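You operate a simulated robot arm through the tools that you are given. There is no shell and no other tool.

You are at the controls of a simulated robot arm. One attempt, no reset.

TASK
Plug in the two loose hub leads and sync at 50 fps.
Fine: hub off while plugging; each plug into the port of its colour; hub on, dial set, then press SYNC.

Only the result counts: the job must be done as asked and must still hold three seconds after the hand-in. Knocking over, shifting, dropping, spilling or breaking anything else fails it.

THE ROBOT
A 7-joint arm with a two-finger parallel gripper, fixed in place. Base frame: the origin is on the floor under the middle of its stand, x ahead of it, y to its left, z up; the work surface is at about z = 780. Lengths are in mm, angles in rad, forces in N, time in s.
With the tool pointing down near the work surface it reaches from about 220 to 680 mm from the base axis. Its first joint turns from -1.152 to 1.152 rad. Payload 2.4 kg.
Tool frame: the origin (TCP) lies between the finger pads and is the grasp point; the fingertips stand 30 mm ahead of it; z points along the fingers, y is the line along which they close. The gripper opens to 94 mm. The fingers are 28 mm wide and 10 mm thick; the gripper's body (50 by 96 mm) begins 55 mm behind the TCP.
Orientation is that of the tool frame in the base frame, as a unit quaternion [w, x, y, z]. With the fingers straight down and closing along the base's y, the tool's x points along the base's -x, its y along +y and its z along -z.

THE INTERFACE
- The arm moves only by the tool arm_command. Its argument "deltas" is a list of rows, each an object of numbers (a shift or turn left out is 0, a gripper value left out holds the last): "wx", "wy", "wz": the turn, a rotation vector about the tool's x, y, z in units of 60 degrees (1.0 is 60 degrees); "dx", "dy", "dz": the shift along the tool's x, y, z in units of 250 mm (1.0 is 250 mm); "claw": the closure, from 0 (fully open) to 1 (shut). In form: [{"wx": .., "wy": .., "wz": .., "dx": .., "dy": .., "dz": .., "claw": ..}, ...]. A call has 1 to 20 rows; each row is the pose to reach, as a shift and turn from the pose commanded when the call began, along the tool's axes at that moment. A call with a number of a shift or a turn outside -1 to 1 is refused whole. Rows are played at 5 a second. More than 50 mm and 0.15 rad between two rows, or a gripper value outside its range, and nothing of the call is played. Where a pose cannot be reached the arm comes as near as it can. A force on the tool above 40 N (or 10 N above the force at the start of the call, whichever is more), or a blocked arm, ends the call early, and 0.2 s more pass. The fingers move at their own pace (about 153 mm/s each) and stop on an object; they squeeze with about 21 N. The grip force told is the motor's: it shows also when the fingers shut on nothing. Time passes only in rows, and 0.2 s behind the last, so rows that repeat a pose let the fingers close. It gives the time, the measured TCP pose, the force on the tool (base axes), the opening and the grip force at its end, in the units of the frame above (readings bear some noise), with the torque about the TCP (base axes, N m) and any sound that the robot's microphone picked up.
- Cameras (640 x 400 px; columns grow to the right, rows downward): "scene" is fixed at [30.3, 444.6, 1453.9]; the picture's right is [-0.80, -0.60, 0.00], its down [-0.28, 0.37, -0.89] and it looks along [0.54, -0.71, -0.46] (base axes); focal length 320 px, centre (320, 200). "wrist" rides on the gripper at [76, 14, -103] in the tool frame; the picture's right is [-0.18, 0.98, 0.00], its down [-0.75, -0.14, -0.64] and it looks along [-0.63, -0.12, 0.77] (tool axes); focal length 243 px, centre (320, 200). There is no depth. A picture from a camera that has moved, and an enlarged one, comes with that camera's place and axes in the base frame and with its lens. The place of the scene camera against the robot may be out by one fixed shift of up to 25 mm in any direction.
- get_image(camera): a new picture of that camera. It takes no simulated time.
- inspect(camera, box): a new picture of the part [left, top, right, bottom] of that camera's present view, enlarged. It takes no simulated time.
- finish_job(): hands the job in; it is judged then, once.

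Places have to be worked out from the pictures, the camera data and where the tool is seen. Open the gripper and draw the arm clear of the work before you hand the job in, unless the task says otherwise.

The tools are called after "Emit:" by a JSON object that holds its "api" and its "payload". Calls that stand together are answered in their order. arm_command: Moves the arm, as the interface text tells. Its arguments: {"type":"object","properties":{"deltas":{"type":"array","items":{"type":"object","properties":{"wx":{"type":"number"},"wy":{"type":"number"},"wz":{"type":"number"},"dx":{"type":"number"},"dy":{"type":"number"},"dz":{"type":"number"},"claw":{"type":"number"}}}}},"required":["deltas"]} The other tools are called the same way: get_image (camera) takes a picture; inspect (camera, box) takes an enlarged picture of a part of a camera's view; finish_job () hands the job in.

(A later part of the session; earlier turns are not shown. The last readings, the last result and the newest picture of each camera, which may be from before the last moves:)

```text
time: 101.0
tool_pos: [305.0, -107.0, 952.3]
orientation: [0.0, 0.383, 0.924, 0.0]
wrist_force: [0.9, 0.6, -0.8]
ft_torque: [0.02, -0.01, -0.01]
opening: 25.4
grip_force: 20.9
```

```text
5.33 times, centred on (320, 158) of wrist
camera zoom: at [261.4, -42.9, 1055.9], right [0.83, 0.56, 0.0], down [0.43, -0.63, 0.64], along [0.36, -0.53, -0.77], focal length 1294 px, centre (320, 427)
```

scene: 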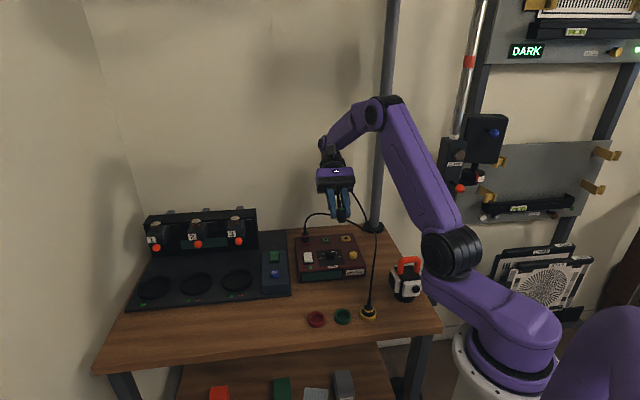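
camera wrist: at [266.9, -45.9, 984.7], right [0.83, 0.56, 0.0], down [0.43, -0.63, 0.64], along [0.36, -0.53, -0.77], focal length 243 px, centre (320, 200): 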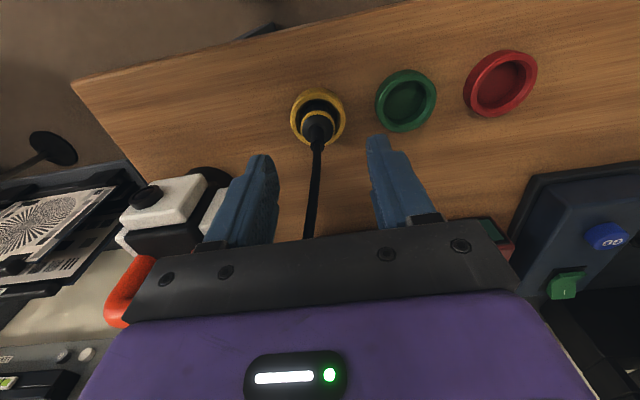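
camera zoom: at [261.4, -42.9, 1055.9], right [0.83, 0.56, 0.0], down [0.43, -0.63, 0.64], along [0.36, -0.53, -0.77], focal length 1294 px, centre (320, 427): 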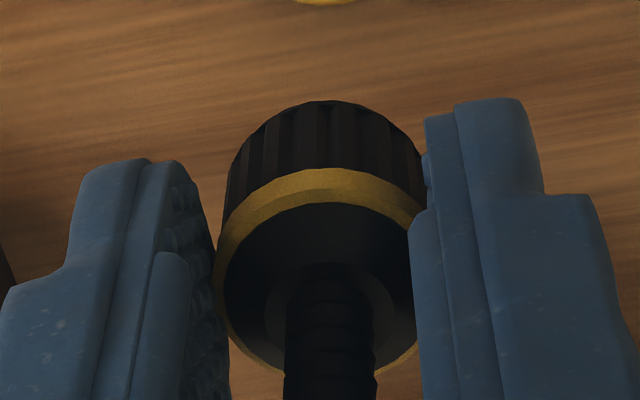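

Emit:
{"api": "arm_command", "payload": {"deltas": [{"dx": -0.12, "claw": 1}, {"dx": -0.28, "claw": 1}, {"dx": -0.44, "claw": 1}, {"dx": -0.6, "claw": 1}, {"dx": -0.76, "claw": 1}, {"dx": -0.9, "claw": 1}, {"dx": -1.0, "claw": 1}, {"dx": -1.0, "claw": 1}]}}

Emit:
{"api": "arm_command", "payload": {"deltas": [{"dx": -0.07, "claw": 1}, {"dx": -0.14, "claw": 1}, {"dx": -0.208, "claw": 1}, {"dx": -0.208, "claw": 1}, {"dx": -0.208, "claw": 1}]}}

Emit:
{"api": "get_image", "payload": {"camera": "wrist"}}

Emit:
{"api": "inspect", "payload": {"camera": "wrist", "box": [260, 60, 380, 180]}}

Emit:
{"api": "inspect", "payload": {"camera": "scene", "box": [320, 200, 370, 250]}}

```text
time: 102.8
tool_pos: [482.4, -282.3, 954.8]
orientation: [0.0, 0.383, 0.924, -0.001]
wrist_force: [0.5, 0.2, 0.0]
ft_torque: [-0.01, 0.05, -0.01]
opening: 25.2
grip_force: 21.2
```

```text
time: 104.0
tool_pos: [519.5, -321.1, 955.8]
orientation: [0.0, 0.383, 0.924, 0.0]
wrist_force: [-1.0, -0.2, -0.4]
ft_torque: [-0.03, 0.0, 0.01]
opening: 25.4
grip_force: 20.9
```

```text
taken
camera wrist: at [476.0, -256.5, 1058.3], right [0.83, 0.56, 0.0], down [0.43, -0.63, 0.64], along [0.36, -0.53, -0.77], focal length 243 px, centre (320, 200)
```

wrist: 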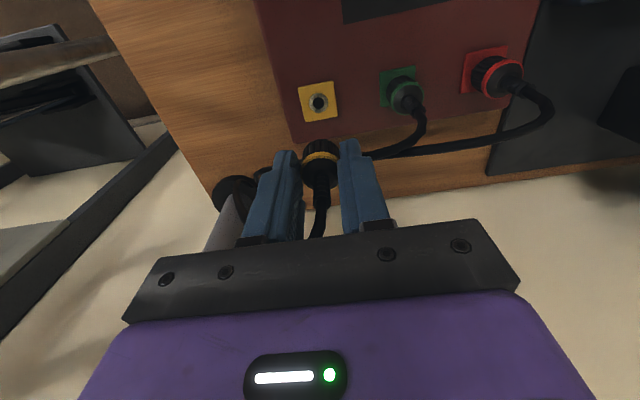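

```text
3.33 times, centred on (320, 120) of wrist
camera zoom: at [476.0, -256.5, 1058.3], right [0.83, 0.56, 0.0], down [0.43, -0.63, 0.64], along [0.36, -0.53, -0.77], focal length 809 px, centre (320, 467)
```

zoom: 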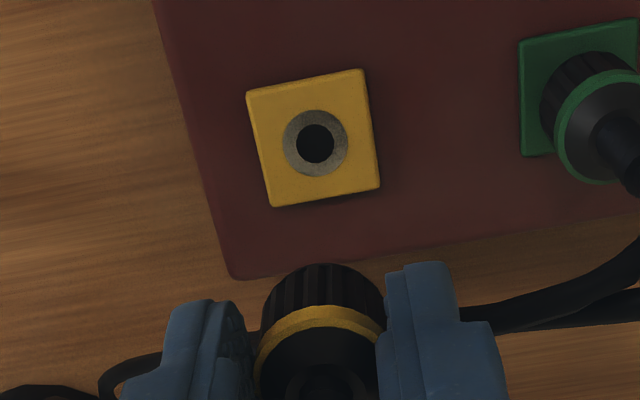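

```text
8.00 times, centred on (345, 225) of scene
camera zoom: at [30.3, 444.6, 1453.9], right [-0.8, -0.6, 0.0], down [-0.28, 0.37, -0.89], along [0.54, -0.71, -0.46], focal length 2563 px, centre (120, 0)
```

zoom: 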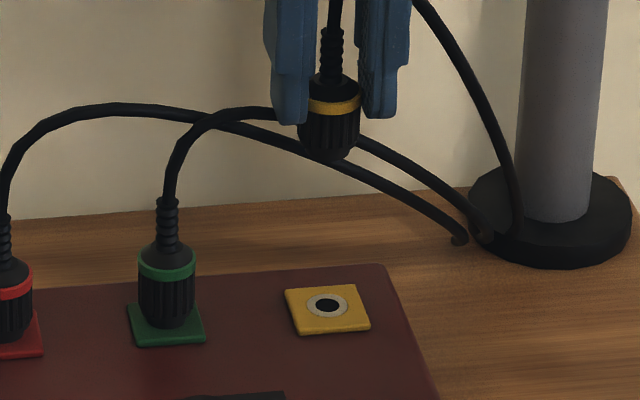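

The yellow port is about 1 mm to −y and a couple of mm forward of the tool axis. I correct for that and descend to about 10 mm above the port for a close check.

Emit:
{"api": "arm_command", "payload": {"deltas": [{"dx": 0.004, "dy": -0.002, "dz": 0.03, "claw": 1}, {"dx": 0.008, "dy": -0.004, "dz": 0.09, "claw": 1}, {"dx": 0.008, "dy": -0.004, "dz": 0.16, "claw": 1}, {"dx": 0.008, "dy": -0.004, "dz": 0.22, "claw": 1}, {"dx": 0.008, "dy": -0.004, "dz": 0.256, "claw": 1}, {"dx": 0.008, "dy": -0.004, "dz": 0.256, "claw": 1}, {"dx": 0.008, "dy": -0.004, "dz": 0.256, "claw": 1}]}}

Emit:
{"api": "inspect", "payload": {"camera": "wrist", "box": [280, 100, 360, 160]}}

Emit:
{"api": "inspect", "payload": {"camera": "scene", "box": [327, 220, 367, 245]}}

```text
time: 105.6
tool_pos: [518.7, -317.4, 889.2]
orientation: [0.0, 0.383, 0.924, 0.001]
wrist_force: [0.4, -0.4, 0.5]
ft_torque: [0.01, -0.01, -0.02]
opening: 25.6
grip_force: 20.7
```

```text
6.67 times, centred on (320, 130) of wrist
camera zoom: at [473.9, -254.3, 992.8], right [0.83, 0.56, 0.0], down [0.43, -0.63, 0.64], along [0.36, -0.53, -0.77], focal length 1618 px, centre (320, 667)
```

zoom: 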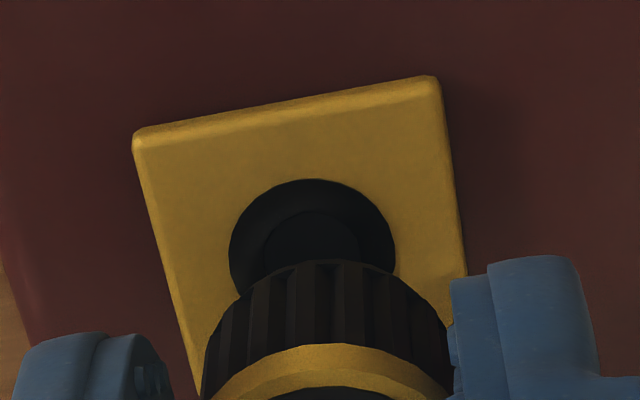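

```text
16.00 times, centred on (347, 232) of scene
camera zoom: at [30.3, 444.6, 1453.9], right [-0.8, -0.6, 0.0], down [-0.28, 0.37, -0.89], along [0.54, -0.71, -0.46], focal length 5125 px, centre (-112, -320)
```

zoom: 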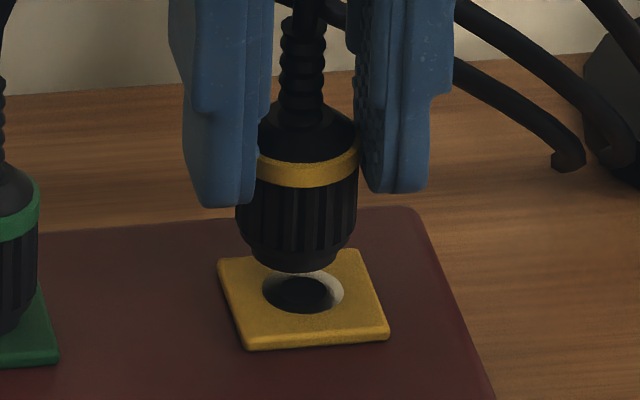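

Both views show the yellow plug about 3.7 mm too far back and 1.4 mm toward +y. I correct at this height and re-check.

Emit:
{"api": "arm_command", "payload": {"deltas": [{"dx": 0.005, "dy": -0.002, "claw": 1}, {"dx": 0.01, "dy": -0.004, "claw": 1}, {"dx": 0.0148, "dy": -0.0056, "claw": 1}, {"dx": 0.0148, "dy": -0.0056, "claw": 1}, {"dx": 0.0148, "dy": -0.0056, "claw": 1}]}}

Emit:
{"api": "inspect", "payload": {"camera": "wrist", "box": [280, 100, 360, 160]}}

Emit:
{"api": "inspect", "payload": {"camera": "scene", "box": [327, 220, 367, 245]}}

```text
time: 106.8
tool_pos: [514.4, -317.5, 890.4]
orientation: [0.001, 0.383, 0.924, 0.0]
wrist_force: [-0.5, -0.5, -0.1]
ft_torque: [0.01, -0.03, 0.01]
opening: 25.2
grip_force: 21.0
```

```text
6.67 times, centred on (320, 130) of wrist
camera zoom: at [470.5, -253.2, 992.5], right [0.83, 0.56, 0.0], down [0.43, -0.63, 0.64], along [0.36, -0.53, -0.77], focal length 1618 px, centre (320, 667)
```

zoom: 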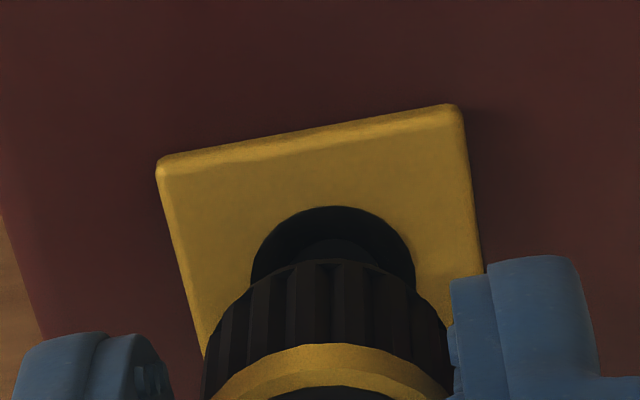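

```text
16.00 times, centred on (347, 232) of scene
camera zoom: at [30.3, 444.6, 1453.9], right [-0.8, -0.6, 0.0], down [-0.28, 0.37, -0.89], along [0.54, -0.71, -0.46], focal length 5125 px, centre (-112, -320)
```

zoom: 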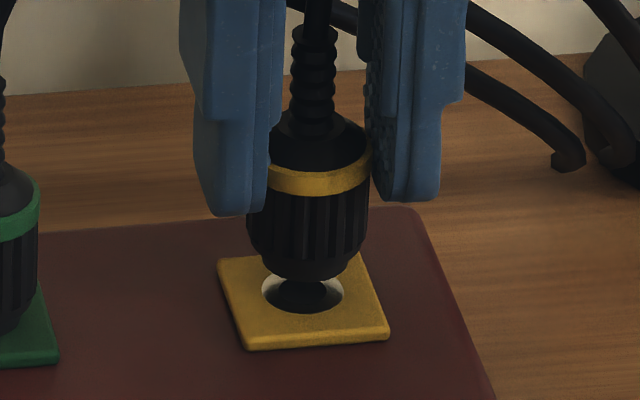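

Emit:
{"api": "arm_command", "payload": {"deltas": [{"dx": 0.0016, "dy": 0.0012, "claw": 1}, {"dx": 0.0034, "dy": 0.0024, "claw": 1}, {"dx": 0.0034, "dy": 0.0024, "dz": 0.01, "claw": 1}, {"dx": 0.0034, "dy": 0.0024, "dz": 0.02, "claw": 1}, {"dx": 0.0034, "dy": 0.0024, "dz": 0.02, "claw": 1}, {"dx": 0.0034, "dy": 0.0024, "dz": 0.02, "claw": 1}]}}

Emit:
{"api": "inspect", "payload": {"camera": "wrist", "box": [280, 100, 360, 160]}}

Emit:
{"api": "inspect", "payload": {"camera": "scene", "box": [327, 220, 367, 245]}}

```text
time: 108.2
tool_pos: [513.4, -314.8, 885.4]
orientation: [0.0, 0.382, 0.924, 0.0]
wrist_force: [-0.8, 0.8, 0.3]
ft_torque: [0.02, 0.01, 0.01]
opening: 25.4
grip_force: 21.2
```

```text
6.67 times, centred on (320, 130) of wrist
camera zoom: at [470.2, -251.7, 988.0], right [0.83, 0.56, 0.0], down [0.43, -0.63, 0.64], along [0.36, -0.53, -0.77], focal length 1618 px, centre (320, 667)
```

zoom: 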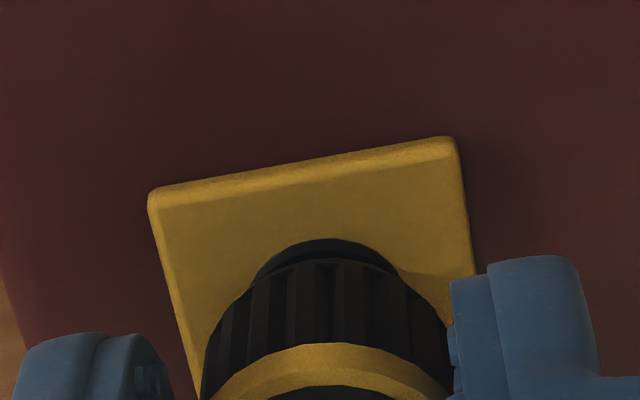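

```text
16.00 times, centred on (347, 232) of scene
camera zoom: at [30.3, 444.6, 1453.9], right [-0.8, -0.6, 0.0], down [-0.28, 0.37, -0.89], along [0.54, -0.71, -0.46], focal length 5125 px, centre (-112, -320)
```

zoom: 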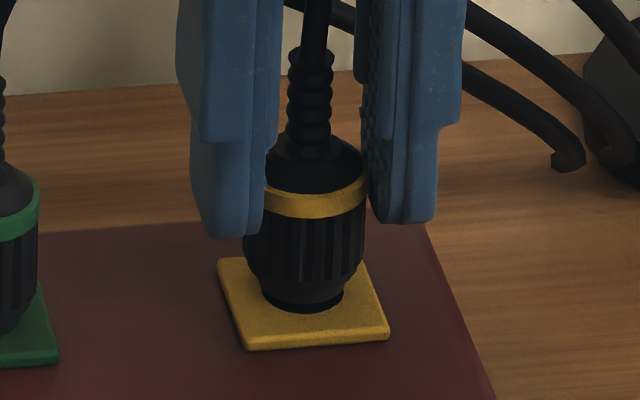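

Both views now look concentric, so I press straight down and listen for the snap.

Emit:
{"api": "arm_command", "payload": {"deltas": [{"dz": 0.008, "claw": 1}, {"dz": 0.014, "claw": 1}, {"dz": 0.019, "claw": 1}, {"dz": 0.022, "claw": 1}, {"dz": 0.022, "claw": 1}]}}

Emit:
{"api": "inspect", "payload": {"camera": "wrist", "box": [280, 100, 360, 160]}}

Emit:
{"api": "inspect", "payload": {"camera": "scene", "box": [327, 220, 367, 245]}}

```text
time: 109.4
tool_pos: [514.3, -316.3, 880.1]
orientation: [0.0, 0.382, 0.924, 0.0]
wrist_force: [-2.7, 6.8, 11.7]
ft_torque: [0.17, 0.01, 0.06]
opening: 25.6
grip_force: 21.3
heard: snap
```

```text
6.67 times, centred on (320, 130) of wrist
camera zoom: at [470.5, -252.0, 983.1], right [0.83, 0.56, 0.0], down [0.43, -0.63, 0.64], along [0.36, -0.53, -0.77], focal length 1618 px, centre (320, 667)
```

zoom: 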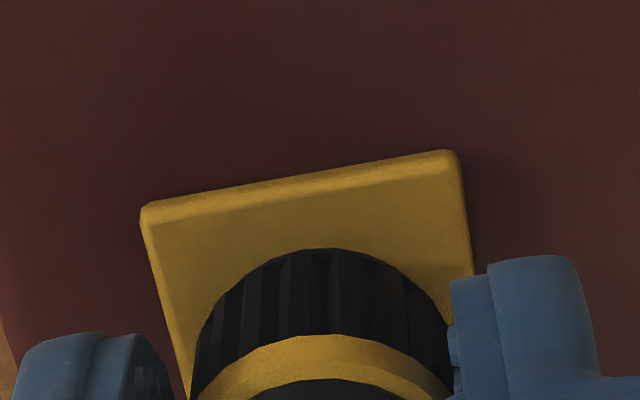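

```text
16.00 times, centred on (347, 232) of scene
camera zoom: at [30.0, 444.9, 1453.8], right [-0.8, -0.6, 0.0], down [-0.28, 0.37, -0.89], along [0.54, -0.71, -0.46], focal length 5125 px, centre (-112, -320)
```

zoom: 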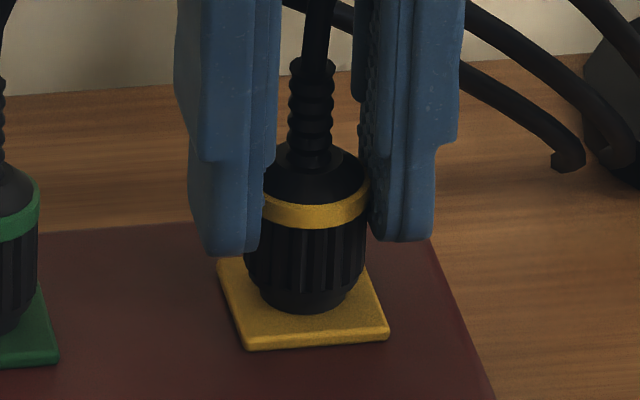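

The yellow plug snapped in at the first try. Its proportions now match the seated red one, so seating at the surface is normal. I open and withdraw straight up.

Emit:
{"api": "arm_command", "payload": {"deltas": [{"claw": 0.7}, {"claw": 0.6}, {"claw": 0.58}, {"dz": -0.03, "claw": 0.58}, {"dz": -0.1, "claw": 0.58}, {"dz": -0.22, "claw": 0.58}, {"dz": -0.36, "claw": 0.58}, {"dz": -0.5, "claw": 0.58}, {"dz": -0.5, "claw": 0.58}]}}

Emit:
{"api": "inspect", "payload": {"camera": "scene", "box": [285, 195, 385, 285]}}

Emit:
{"api": "get_image", "payload": {"camera": "wrist"}}

```text
time: 111.4
tool_pos: [512.1, -317.7, 1006.6]
orientation: [0.0, 0.383, 0.924, 0.0]
wrist_force: [-0.3, 0.3, -1.0]
ft_torque: [0.0, 0.01, 0.0]
opening: 39.5
grip_force: 0.0
```

```text
4.44 times, centred on (335, 240) of scene
camera zoom: at [30.3, 444.6, 1453.9], right [-0.8, -0.6, 0.0], down [-0.28, 0.37, -0.89], along [0.54, -0.71, -0.46], focal length 1424 px, centre (253, 22)
```

zoom: 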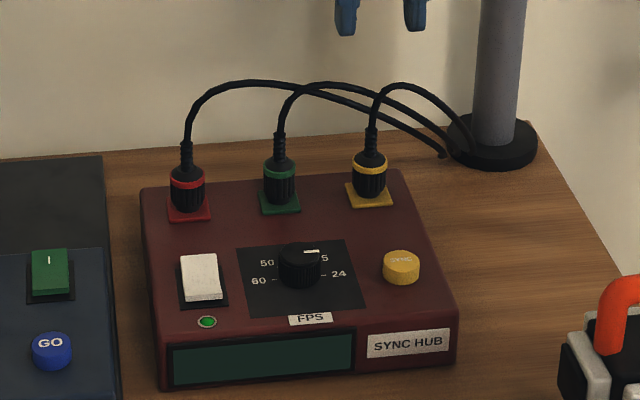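

```text
taken
camera wrist: at [469.2, -253.2, 1108.8], right [0.83, 0.56, 0.0], down [0.43, -0.63, 0.64], along [0.36, -0.53, -0.77], focal length 243 px, centre (320, 200)
```

wrist: 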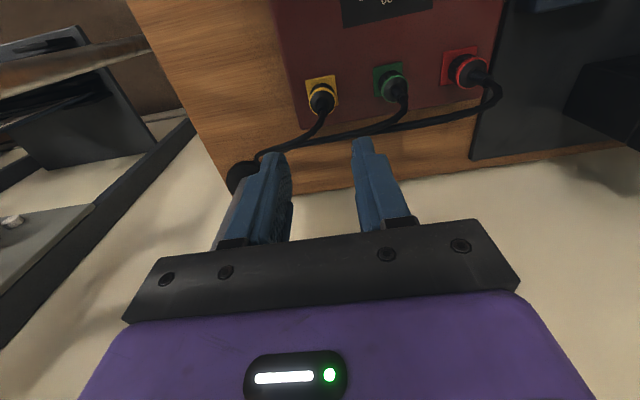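

All three leads are in their matching ports and the hub is still off. I close the gripper and move above the rocker's rear end, now raised, to switch the hub on.

Emit:
{"api": "arm_command", "payload": {"deltas": [{"dx": 0.08, "dy": 0.14, "claw": 1}, {"dx": 0.16, "dy": 0.28, "claw": 1}, {"dx": 0.24, "dy": 0.42, "claw": 1}, {"dx": 0.3, "dy": 0.571, "claw": 1}, {"dx": 0.3, "dy": 0.571, "claw": 1}, {"dx": 0.3, "dy": 0.571, "dz": 0.14, "claw": 1}, {"dx": 0.3, "dy": 0.571, "dz": 0.28, "claw": 1}, {"dx": 0.3, "dy": 0.571, "dz": 0.42, "claw": 1}, {"dx": 0.3, "dy": 0.571, "dz": 0.42, "claw": 1}]}}

Emit:
{"api": "get_image", "payload": {"camera": "wrist"}}

Emit:
{"api": "inspect", "payload": {"camera": "wrist", "box": [250, 80, 390, 190]}}

Emit:
{"api": "inspect", "payload": {"camera": "scene", "box": [285, 205, 365, 275]}}

```text
time: 113.4
tool_pos: [560.1, -162.0, 901.8]
orientation: [0.0, 0.382, 0.924, 0.0]
wrist_force: [0.0, -0.1, 0.3]
ft_torque: [0.02, 0.0, -0.01]
opening: 0.1
grip_force: 20.9
```

```text
taken
camera wrist: at [517.3, -98.0, 1003.3], right [0.83, 0.56, 0.0], down [0.43, -0.63, 0.64], along [0.36, -0.53, -0.77], focal length 243 px, centre (320, 200)
```

wrist: 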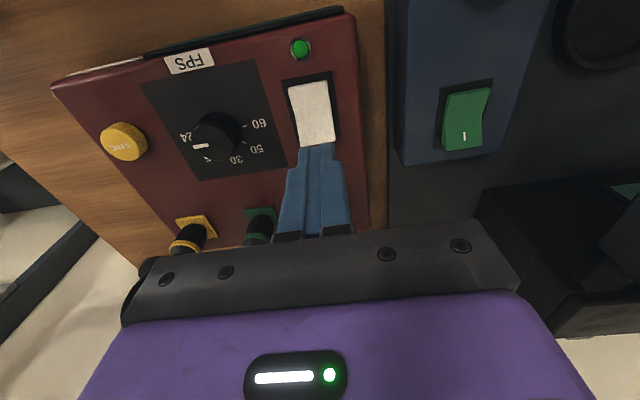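

```text
3.64 times, centred on (320, 135) of wrist
camera zoom: at [517.3, -98.0, 1003.3], right [0.83, 0.56, 0.0], down [0.43, -0.63, 0.64], along [0.36, -0.53, -0.77], focal length 882 px, centre (320, 436)
```

zoom: 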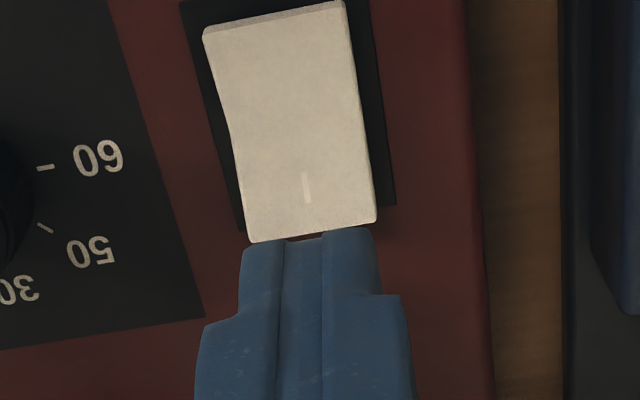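

```text
5.71 times, centred on (325, 240) of scene
camera zoom: at [30.3, 444.6, 1453.9], right [-0.8, -0.6, 0.0], down [-0.28, 0.37, -0.89], along [0.54, -0.71, -0.46], focal length 1830 px, centre (291, -29)
```

zoom: 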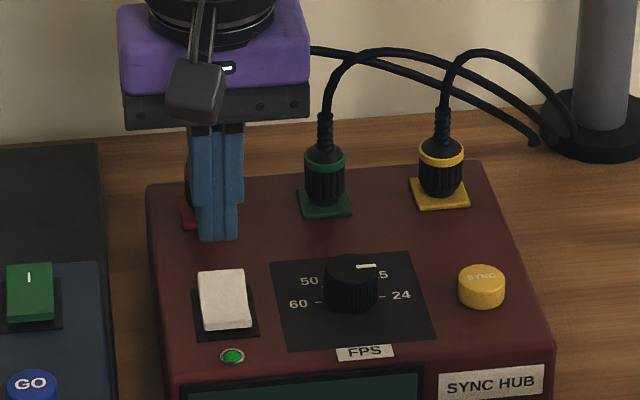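

Emit:
{"api": "arm_command", "payload": {"deltas": [{"dx": -0.012, "dy": -0.01, "dz": 0.04, "claw": 1}, {"dx": -0.012, "dy": -0.01, "dz": 0.08, "claw": 1}, {"dx": -0.012, "dy": -0.01, "dz": 0.1, "claw": 1}, {"dx": -0.012, "dy": -0.01, "dz": 0.112, "claw": 1}, {"dx": -0.012, "dy": -0.01, "dz": 0.122, "claw": 1}, {"dx": -0.012, "dy": -0.01, "dz": 0.13, "claw": 1}, {"dx": -0.012, "dy": -0.01, "dz": 0.137, "claw": 1}]}}

Emit:
{"api": "inspect", "payload": {"camera": "scene", "box": [285, 205, 385, 290]}}

```text
time: 115.0
tool_pos: [561.8, -164.9, 868.1]
orientation: [-0.001, 0.383, 0.924, 0.0]
wrist_force: [-8.1, 1.9, 16.4]
ft_torque: [0.08, 0.2, -0.02]
opening: 0.0
grip_force: 20.5
stopped in row 7: the force on the tool passed its limit at 43 N (the readings are from after the stop); the commanded pose is now the measured one
```

```text
4.71 times, centred on (335, 248) of scene
camera zoom: at [29.8, 444.8, 1453.8], right [-0.8, -0.6, 0.0], down [-0.28, 0.37, -0.89], along [0.54, -0.71, -0.46], focal length 1508 px, centre (249, -24)
```

zoom: 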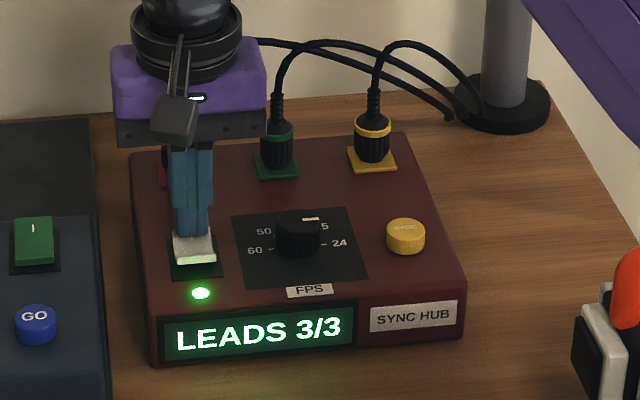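

The hub is on and shows LEADS 3/3, so both plugs are counted. Next is the dial: the pointer is at 25 and 50 is 90° counter-clockwise from above. I lift off and move above the knob with the fingers open.

Emit:
{"api": "arm_command", "payload": {"deltas": [{"dz": -0.06, "claw": 1}, {"dz": -0.16, "claw": 1}, {"dz": -0.24, "claw": 1}, {"dz": -0.24, "dx": 0.03, "dy": -0.12, "claw": 0.45}, {"dz": -0.24, "dx": 0.074, "dy": -0.282, "claw": 0.45}, {"dz": -0.24, "dx": 0.074, "dy": -0.282, "claw": 0.45}, {"dz": -0.24, "dx": 0.074, "dy": -0.282, "claw": 0.45}]}}

Emit:
{"api": "get_image", "payload": {"camera": "wrist"}}

Emit:
{"api": "inspect", "payload": {"camera": "wrist", "box": [250, 60, 390, 170]}}

Emit:
{"api": "inspect", "payload": {"camera": "scene", "box": [285, 205, 385, 290]}}

```text
time: 116.6
tool_pos: [498.1, -203.4, 927.5]
orientation: [0.0, 0.382, 0.924, 0.0]
wrist_force: [-1.3, 0.9, 0.0]
ft_torque: [-0.02, 0.01, -0.02]
opening: 51.7
grip_force: 0.2
```

```text
taken
camera wrist: at [454.8, -139.8, 1029.9], right [0.83, 0.56, 0.0], down [0.43, -0.63, 0.64], along [0.36, -0.53, -0.77], focal length 243 px, centre (320, 200)
```

wrist: 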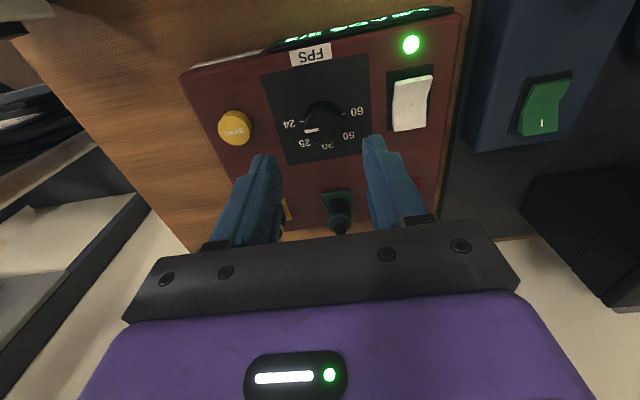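

```text
3.64 times, centred on (320, 115) of wrist
camera zoom: at [454.8, -139.8, 1029.9], right [0.83, 0.56, 0.0], down [0.43, -0.63, 0.64], along [0.36, -0.53, -0.77], focal length 882 px, centre (320, 509)
```

zoom: 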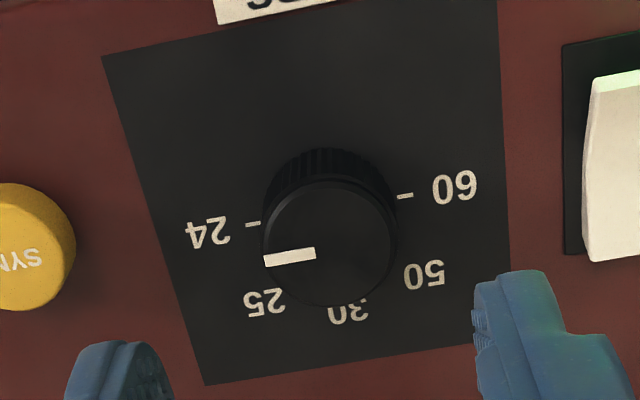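

```text
4.71 times, centred on (335, 248) of scene
camera zoom: at [30.3, 444.6, 1453.9], right [-0.8, -0.6, 0.0], down [-0.28, 0.37, -0.89], along [0.54, -0.71, -0.46], focal length 1508 px, centre (249, -24)
```

zoom: 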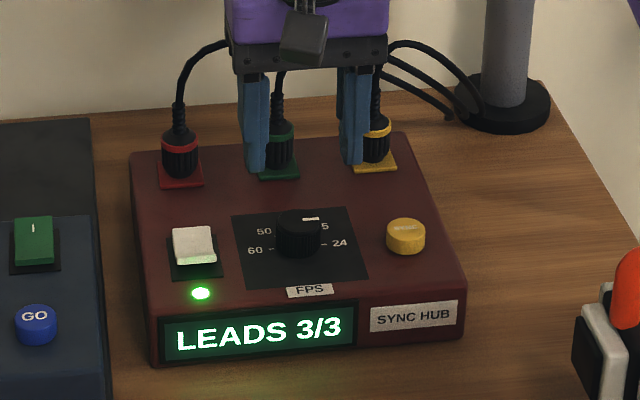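

Working out the pointer direction, it actually sits at 24 (−135° in the base frame), so 50 (0°) is 135° counter-clockwise. I pre-rotate the gripper to leave range for that turn, centre over the knob, and come down part-way.

Emit:
{"api": "arm_command", "payload": {"deltas": [{"dx": 0.002, "dy": 0.005, "wz": 0.1, "claw": 0.45}, {"dx": 0.004, "dy": 0.0092, "wz": 0.2, "dz": 0.03, "claw": 0.45}, {"dx": 0.004, "dy": 0.0092, "wz": 0.3, "dz": 0.07, "claw": 0.45}, {"dx": 0.004, "dy": 0.0092, "wz": 0.375, "dz": 0.11, "claw": 0.45}, {"dx": 0.004, "dy": 0.0092, "wz": 0.375, "dz": 0.13, "claw": 0.45}, {"dx": 0.004, "dy": 0.0092, "wz": 0.375, "dz": 0.13, "claw": 0.45}]}}

Emit:
{"api": "get_image", "payload": {"camera": "wrist"}}

Emit:
{"api": "inspect", "payload": {"camera": "wrist", "box": [240, 60, 400, 190]}}

```text
time: 118.0
tool_pos: [499.4, -201.6, 895.1]
orientation: [0.0, 0.556, 0.831, -0.001]
wrist_force: [0.1, -0.1, 0.1]
ft_torque: [0.02, 0.03, 0.02]
opening: 51.7
grip_force: 0.0
```

```text
taken
camera wrist: at [484.1, -124.7, 997.9], right [0.98, 0.2, 0.0], down [0.16, -0.75, 0.64], along [0.13, -0.63, -0.77], focal length 243 px, centre (320, 200)
```

wrist: 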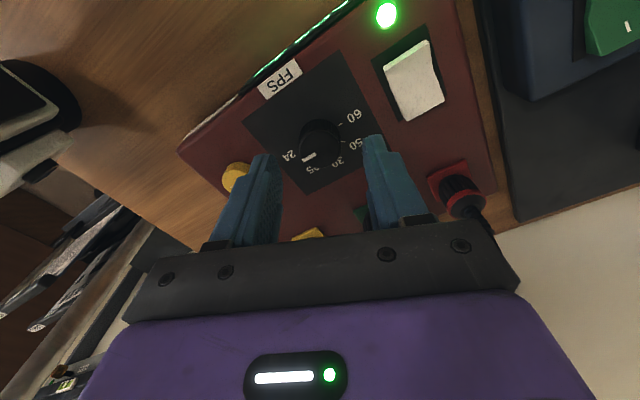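

```text
3.08 times, centred on (320, 125) of wrist
camera zoom: at [484.1, -124.7, 997.9], right [0.98, 0.2, 0.0], down [0.16, -0.75, 0.64], along [0.13, -0.63, -0.77], focal length 746 px, centre (320, 431)
```

zoom: 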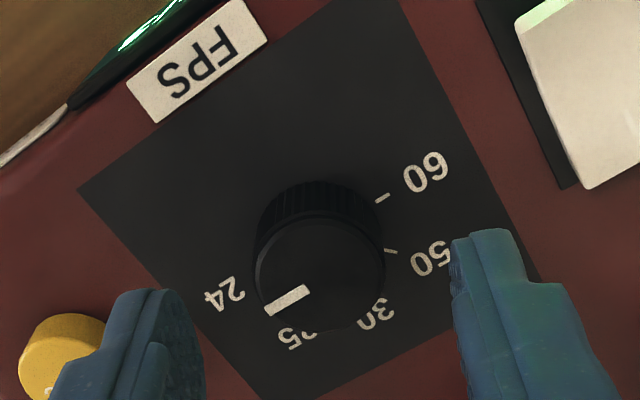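

The knob is centred between the fingers. I descend to put the tips around it and close.

Emit:
{"api": "arm_command", "payload": {"deltas": [{"dz": 0.04, "claw": 0.45}, {"dz": 0.08, "claw": 0.45}, {"dz": 0.108, "claw": 0.45}, {"dz": 0.108, "claw": 0.6}, {"dz": 0.108, "claw": 1}, {"dz": 0.108, "claw": 1}, {"dz": 0.108, "claw": 1}]}}

Emit:
{"api": "inspect", "payload": {"camera": "wrist", "box": [240, 60, 400, 190]}}

Emit:
{"api": "inspect", "payload": {"camera": "scene", "box": [285, 205, 385, 290]}}

```text
time: 119.6
tool_pos: [499.0, -200.6, 867.0]
orientation: [-0.001, 0.556, 0.831, -0.001]
wrist_force: [-8.4, -1.2, 0.0]
ft_torque: [0.0, -0.13, 0.1]
opening: 29.9
grip_force: 45.2
```

```text
3.08 times, centred on (320, 125) of wrist
camera zoom: at [483.3, -124.0, 970.0], right [0.98, 0.2, 0.0], down [0.16, -0.75, 0.64], along [0.13, -0.63, -0.77], focal length 746 px, centre (320, 431)
```

zoom: 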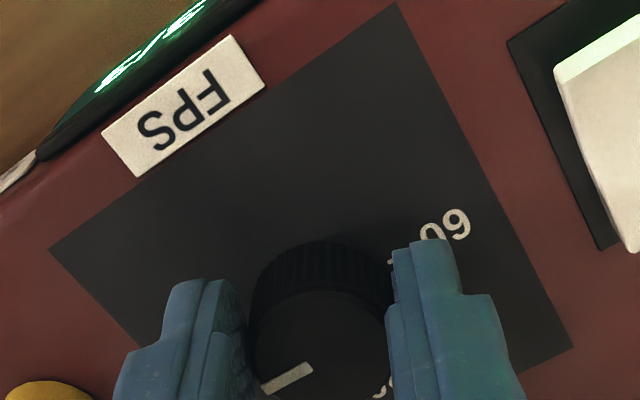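

```text
4.71 times, centred on (335, 248) of scene
camera zoom: at [30.1, 444.6, 1453.9], right [-0.8, -0.6, 0.0], down [-0.28, 0.37, -0.89], along [0.54, -0.71, -0.46], focal length 1508 px, centre (249, -24)
```

zoom: 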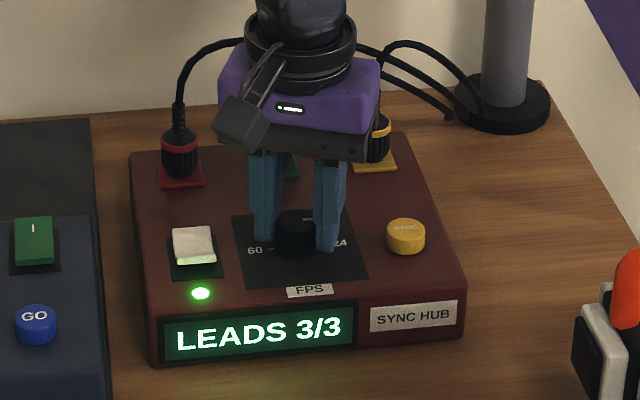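

The knob is gripped. I turn 45° first (counter-clockwise from above) and check the response.

Emit:
{"api": "arm_command", "payload": {"deltas": [{"dy": -0.003, "claw": 1}, {"dy": -0.003, "wz": -0.12, "claw": 1}, {"dy": -0.003, "wz": -0.24, "claw": 1}, {"dy": -0.003, "wz": -0.36, "claw": 1}, {"dy": -0.003, "wz": -0.48, "claw": 1}, {"dy": -0.003, "wz": -0.6, "claw": 1}, {"dy": -0.003, "wz": -0.72, "claw": 1}, {"dy": -0.003, "wz": -0.75, "claw": 1}]}}

Emit:
{"api": "inspect", "payload": {"camera": "wrist", "box": [240, 60, 400, 190]}}

Emit:
{"api": "inspect", "payload": {"camera": "scene", "box": [285, 205, 385, 290]}}

```text
time: 121.4
tool_pos: [497.4, -202.0, 867.2]
orientation: [-0.003, 0.195, 0.981, 0.001]
wrist_force: [-17.2, -13.0, -23.5]
ft_torque: [-0.13, -0.06, -0.05]
opening: 29.8
grip_force: 45.3
```

```text
3.08 times, centred on (320, 125) of wrist
camera zoom: at [432.9, -159.3, 970.3], right [0.55, 0.84, 0.0], down [0.64, -0.42, 0.64], along [0.53, -0.35, -0.77], focal length 746 px, centre (320, 431)
```

zoom: 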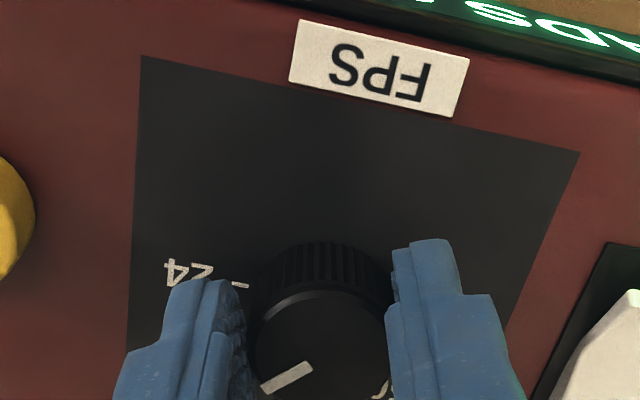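

```text
4.71 times, centred on (335, 248) of scene
camera zoom: at [30.2, 444.1, 1454.0], right [-0.8, -0.6, 0.0], down [-0.28, 0.37, -0.89], along [0.54, -0.71, -0.46], focal length 1508 px, centre (249, -24)
```

zoom: 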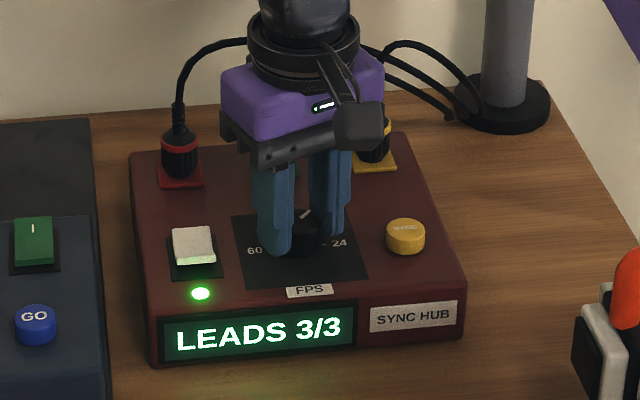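

The knob turned with the gripper, but side forces built up from slight off-centring. I open to relax, then re-centre before continuing.

Emit:
{"api": "arm_command", "payload": {"deltas": [{"claw": 0.6}, {"claw": 0.5}, {"claw": 0.5}, {"claw": 0.5}]}}

Emit:
{"api": "inspect", "payload": {"camera": "wrist", "box": [240, 60, 400, 190]}}

Emit:
{"api": "inspect", "payload": {"camera": "scene", "box": [310, 235, 360, 275]}}

```text
time: 122.4
tool_pos: [500.0, -200.4, 867.5]
orientation: [0.0, 0.195, 0.981, -0.001]
wrist_force: [0.8, -0.5, 0.3]
ft_torque: [0.0, 0.03, 0.0]
opening: 47.1
grip_force: 0.2
```

```text
3.08 times, centred on (320, 125) of wrist
camera zoom: at [434.5, -157.9, 971.1], right [0.55, 0.84, 0.0], down [0.64, -0.42, 0.64], along [0.54, -0.35, -0.77], focal length 746 px, centre (320, 431)
```

zoom: 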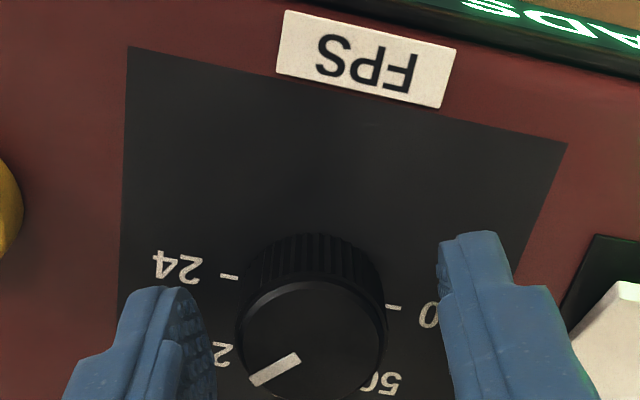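

```text
10.00 times, centred on (335, 255) of scene
camera zoom: at [30.3, 444.6, 1453.9], right [-0.8, -0.6, 0.0], down [-0.28, 0.37, -0.89], along [0.54, -0.71, -0.46], focal length 3203 px, centre (170, -350)
```

zoom: 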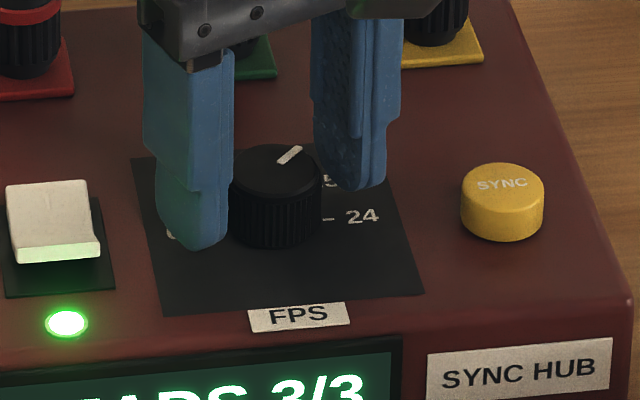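

The pointer now reads 25. The knob is at about (+1.5, −1.2) mm in the tool frame, so I re-centre and grip again, checking for residual force.

Emit:
{"api": "arm_command", "payload": {"deltas": [{"dx": 0.003, "dy": -0.0025, "claw": 0.5}, {"dx": 0.0056, "dy": -0.005, "claw": 0.5}, {"dx": 0.0056, "dy": -0.005, "claw": 0.6}, {"dx": 0.0056, "dy": -0.005, "claw": 1}, {"dx": 0.0056, "dy": -0.005, "claw": 1}, {"dx": 0.0056, "dy": -0.005, "claw": 1}]}}

```text
time: 123.8
tool_pos: [497.0, -201.3, 867.3]
orientation: [0.0, 0.196, 0.981, 0.0]
wrist_force: [-4.6, -6.7, -2.1]
ft_torque: [0.02, -0.31, -0.01]
opening: 30.0
grip_force: 44.9
```

Emit:
{"api": "arm_command", "payload": {"deltas": [{"dy": -0.002, "claw": 1}, {"dy": -0.0035, "claw": 1}, {"dy": -0.0035, "claw": 1}]}}

```text
time: 124.6
tool_pos: [496.9, -201.3, 868.6]
orientation: [0.0, 0.195, 0.981, 0.0]
wrist_force: [-2.7, -5.9, -7.4]
ft_torque: [0.05, -0.27, 0.02]
opening: 29.7
grip_force: 44.9
```

Emit:
{"api": "arm_command", "payload": {"deltas": [{"wz": -0.12, "claw": 1}, {"wz": -0.24, "claw": 1}, {"wz": -0.36, "claw": 1}, {"wz": -0.48, "claw": 1}, {"wz": -0.6, "claw": 1}, {"wz": -0.7, "claw": 1}, {"wz": -0.75, "claw": 1}]}}

Emit:
{"api": "inspect", "payload": {"camera": "scene", "box": [310, 235, 360, 275]}}

Emit:
{"api": "inspect", "payload": {"camera": "wrist", "box": [240, 60, 400, 190]}}

```text
time: 126.2
tool_pos: [496.7, -204.0, 869.3]
orientation: [-0.001, -0.194, 0.981, 0.001]
wrist_force: [0.6, -23.3, -22.4]
ft_torque: [-0.65, 1.02, -0.09]
opening: 29.8
grip_force: 44.8
```

```text
10.00 times, centred on (335, 255) of scene
camera zoom: at [30.7, 443.9, 1454.1], right [-0.8, -0.6, 0.0], down [-0.28, 0.37, -0.89], along [0.54, -0.71, -0.46], focal length 3203 px, centre (170, -350)
```

zoom: 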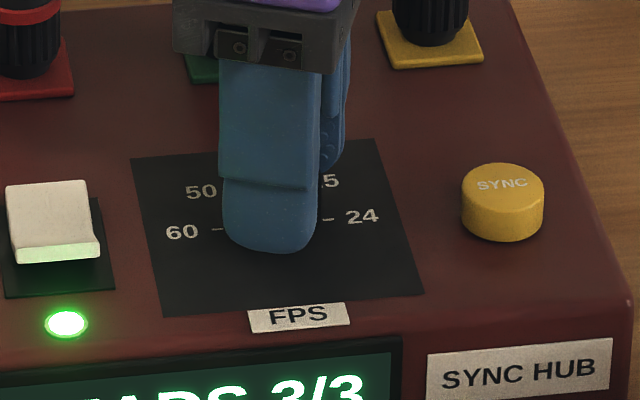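

```text
3.08 times, centred on (320, 125) of wrist
camera zoom: at [421.1, -219.9, 971.0], right [-0.21, 0.98, 0.0], down [0.75, 0.16, 0.64], along [0.63, 0.13, -0.77], focal length 746 px, centre (320, 431)
```

zoom: 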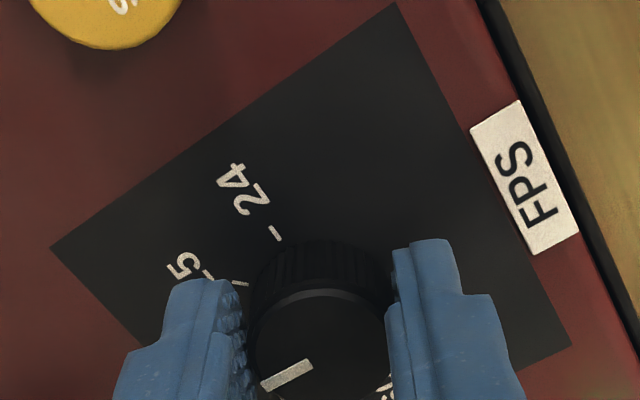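

Turned another 45° with the knob. I release to relax again and re-centre.

Emit:
{"api": "arm_command", "payload": {"deltas": [{"claw": 0.6}, {"claw": 0.5}, {"claw": 0.5}, {"claw": 0.5}]}}

Emit:
{"api": "inspect", "payload": {"camera": "wrist", "box": [240, 60, 400, 190]}}

Emit:
{"api": "inspect", "payload": {"camera": "scene", "box": [300, 230, 380, 285]}}

```text
time: 127.2
tool_pos: [496.0, -200.9, 868.0]
orientation: [-0.001, -0.195, 0.981, 0.0]
wrist_force: [0.5, -0.5, -1.0]
ft_torque: [0.0, 0.01, 0.0]
opening: 47.2
grip_force: 0.1
```

```text
3.08 times, centred on (320, 125) of wrist
camera zoom: at [421.4, -217.7, 971.2], right [-0.21, 0.98, 0.0], down [0.75, 0.16, 0.64], along [0.63, 0.13, -0.77], focal length 746 px, centre (320, 431)
```

zoom: 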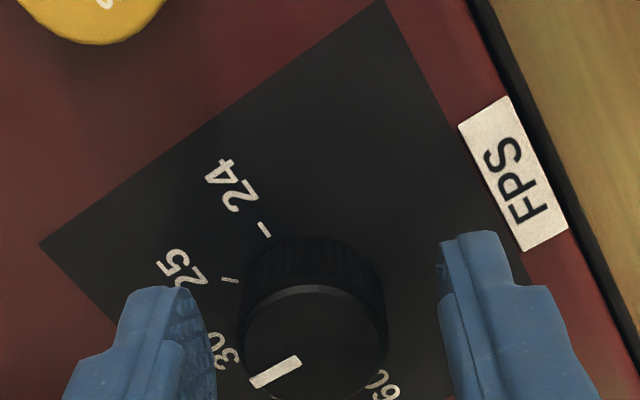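

```text
7.27 times, centred on (340, 258) of scene
camera zoom: at [30.3, 444.6, 1453.9], right [-0.8, -0.6, 0.0], down [-0.28, 0.37, -0.89], along [0.54, -0.71, -0.46], focal length 2330 px, centre (174, -218)
```

zoom: 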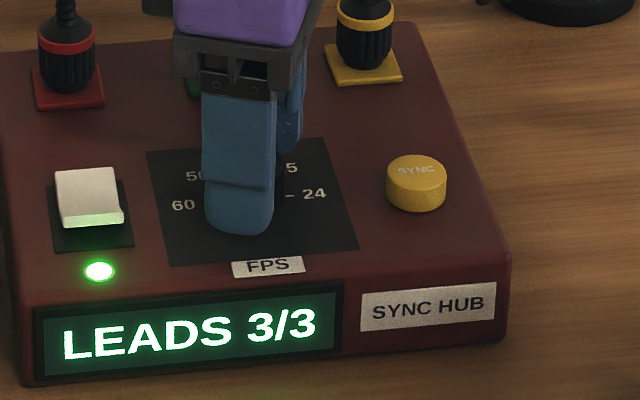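

The pointer is now at 30. From the force pattern, the knob axis is really about 2 mm to −x of the tool axis, so I shift there, grip, and make the last 45° turn to 50.

Emit:
{"api": "arm_command", "payload": {"deltas": [{"dx": -0.004, "dy": -0.0015, "claw": 0.5}, {"dx": -0.008, "dy": -0.003, "claw": 0.5}, {"dx": -0.008, "dy": -0.003, "claw": 0.6}, {"dx": -0.008, "dy": -0.003, "claw": 1}, {"dx": -0.008, "dy": -0.003, "claw": 1}, {"dx": -0.008, "dy": -0.003, "claw": 1}]}}

```text
time: 128.6
tool_pos: [499.6, -201.8, 868.3]
orientation: [0.001, -0.195, 0.981, -0.001]
wrist_force: [6.5, -10.2, -6.4]
ft_torque: [0.1, -0.32, -0.02]
opening: 29.6
grip_force: 45.4
```

Emit:
{"api": "arm_command", "payload": {"deltas": [{"dy": -0.003, "claw": 1}, {"dy": -0.005, "claw": 1}, {"dy": -0.005, "wz": -0.12, "claw": 1}, {"dy": -0.005, "wz": -0.24, "claw": 1}, {"dy": -0.005, "wz": -0.36, "claw": 1}, {"dy": -0.005, "wz": -0.48, "claw": 1}, {"dy": -0.005, "wz": -0.6, "claw": 1}, {"dy": -0.005, "wz": -0.7, "claw": 1}, {"dy": -0.005, "wz": -0.75, "claw": 1}]}}

Emit:
{"api": "inspect", "payload": {"camera": "wrist", "box": [240, 60, 400, 190]}}

Emit:
{"api": "inspect", "payload": {"camera": "scene", "box": [300, 230, 380, 285]}}

```text
time: 130.6
tool_pos: [499.9, -203.0, 869.3]
orientation: [0.0, -0.556, 0.831, 0.0]
wrist_force: [-1.0, -8.8, 2.6]
ft_torque: [-0.8, 0.12, 0.0]
opening: 30.1
grip_force: 45.0
```

```text
3.08 times, centred on (320, 125) of wrist
camera zoom: at [457.8, -268.1, 971.3], right [-0.84, 0.54, 0.0], down [0.42, 0.64, 0.64], along [0.35, 0.54, -0.77], focal length 746 px, centre (320, 431)
```

zoom: 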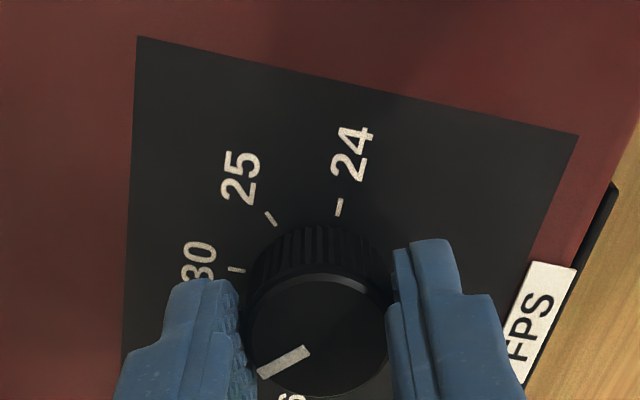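

```text
7.27 times, centred on (340, 258) of scene
camera zoom: at [30.2, 444.5, 1453.9], right [-0.8, -0.6, 0.0], down [-0.28, 0.37, -0.89], along [0.54, -0.71, -0.46], focal length 2330 px, centre (174, -218)
```

zoom: 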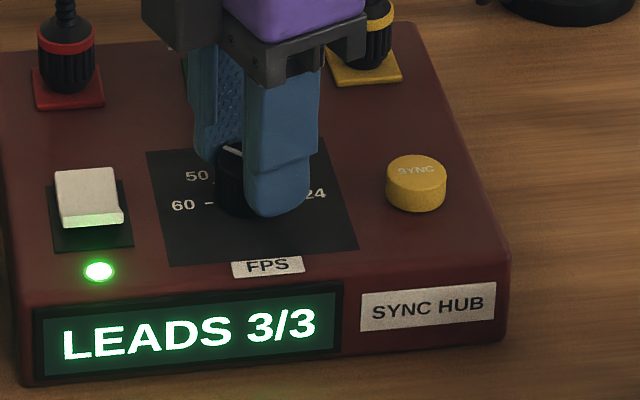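

Low force this time and the knob followed. I open and rise to verify that the pointer sits on 50.

Emit:
{"api": "arm_command", "payload": {"deltas": [{"claw": 0.6}, {"claw": 0.45}, {"claw": 0.45}, {"dz": -0.06, "claw": 0.45}, {"dz": -0.16, "claw": 0.45}, {"dz": -0.28, "claw": 0.45}, {"dz": -0.28, "claw": 0.45}]}}

Emit:
{"api": "inspect", "payload": {"camera": "wrist", "box": [240, 50, 400, 180]}}

Emit:
{"api": "inspect", "payload": {"camera": "scene", "box": [300, 230, 370, 280]}}

```text
time: 132.2
tool_pos: [499.2, -202.0, 937.9]
orientation: [0.0, -0.556, 0.831, 0.0]
wrist_force: [-0.4, -1.4, -0.3]
ft_torque: [0.01, -0.04, 0.02]
opening: 51.9
grip_force: 0.0
```

```text
3.08 times, centred on (320, 115) of wrist
camera zoom: at [457.4, -267.5, 1040.8], right [-0.84, 0.55, 0.0], down [0.42, 0.64, 0.64], along [0.35, 0.54, -0.77], focal length 746 px, centre (320, 462)
```

zoom: 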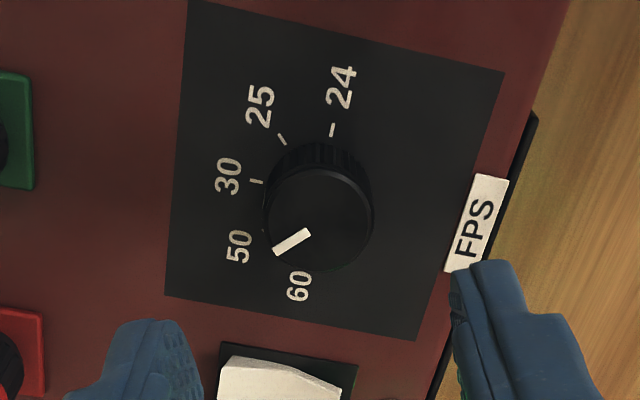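

```text
8.00 times, centred on (335, 255) of scene
camera zoom: at [30.3, 444.6, 1453.9], right [-0.8, -0.6, 0.0], down [-0.28, 0.37, -0.89], along [0.54, -0.71, -0.46], focal length 2563 px, centre (200, -240)
```

zoom: 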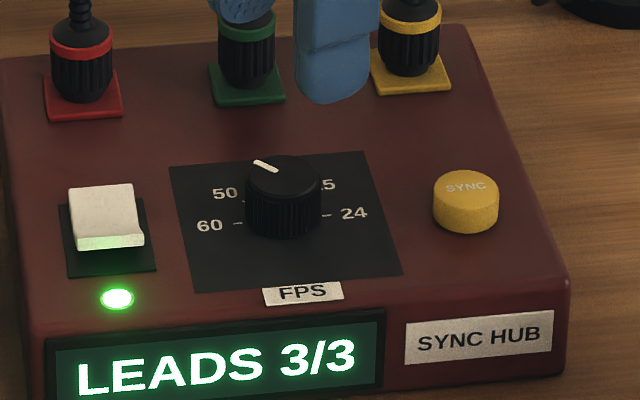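

The pointer sits on 50, and the display still shows LEADS 3/3. Now SYNC: I close the gripper, turn the wrist back toward its comfortable yaw, and move above the yellow SYNC button near (445,-246).

Emit:
{"api": "arm_command", "payload": {"deltas": [{"dx": 0.03, "dy": 0.016, "wz": 0.125, "claw": 1}, {"dx": 0.06, "dy": 0.033, "wz": 0.25, "claw": 1}, {"dx": 0.09, "dy": 0.05, "wz": 0.375, "claw": 1}, {"dx": 0.12, "dy": 0.066, "wz": 0.5, "claw": 1}, {"dx": 0.15, "dy": 0.083, "wz": 0.625, "claw": 1}, {"dx": 0.18, "dy": 0.1, "wz": 0.75, "claw": 1}, {"dx": 0.21, "dy": 0.116, "wz": 0.875, "claw": 1}, {"dx": 0.245, "dy": 0.132, "wz": 1.0, "claw": 1}, {"dx": 0.245, "dy": 0.132, "wz": 1.0, "claw": 1}, {"dx": 0.245, "dy": 0.132, "wz": 1.0, "claw": 1}]}}

Emit:
{"api": "get_image", "payload": {"camera": "wrist"}}

Emit:
{"api": "inspect", "payload": {"camera": "wrist", "box": [250, 60, 390, 170]}}

Emit:
{"api": "inspect", "payload": {"camera": "scene", "box": [285, 205, 385, 290]}}

```text
time: 134.4
tool_pos: [445.9, -246.2, 938.0]
orientation: [0.0, -0.064, 0.998, 0.0]
wrist_force: [-0.4, 0.4, -0.4]
ft_torque: [0.0, 0.0, 0.0]
opening: 0.0
grip_force: 21.2
```

```text
taken
camera wrist: at [369.1, -242.3, 1041.5], right [0.06, 1.0, 0.0], down [0.77, -0.04, 0.64], along [0.64, -0.04, -0.77], focal length 243 px, centre (320, 200)
```

wrist: 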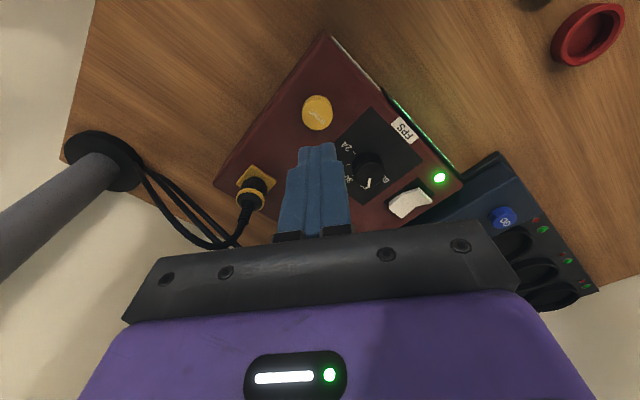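

```text
3.64 times, centred on (320, 115) of wrist
camera zoom: at [369.1, -242.3, 1041.5], right [0.06, 1.0, 0.0], down [0.77, -0.04, 0.64], along [0.64, -0.04, -0.77], focal length 882 px, centre (320, 509)
```

zoom: 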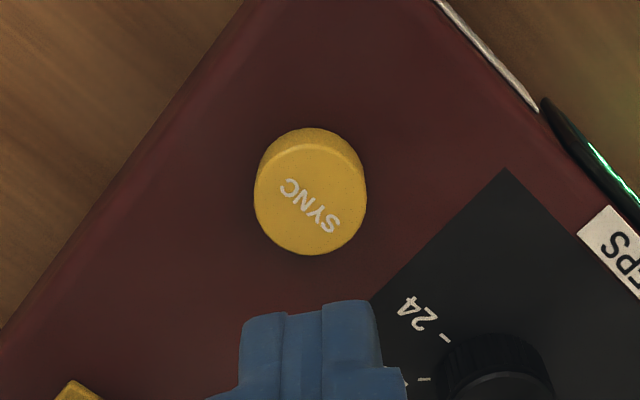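

```text
4.71 times, centred on (335, 248) of scene
camera zoom: at [30.3, 444.6, 1453.9], right [-0.8, -0.6, 0.0], down [-0.28, 0.37, -0.89], along [0.54, -0.71, -0.46], focal length 1508 px, centre (249, -24)
```

zoom: 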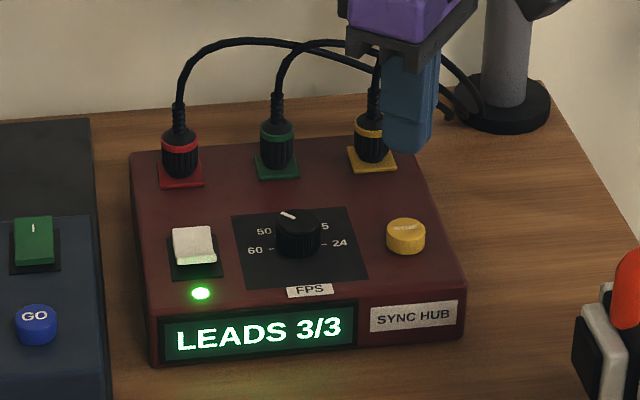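

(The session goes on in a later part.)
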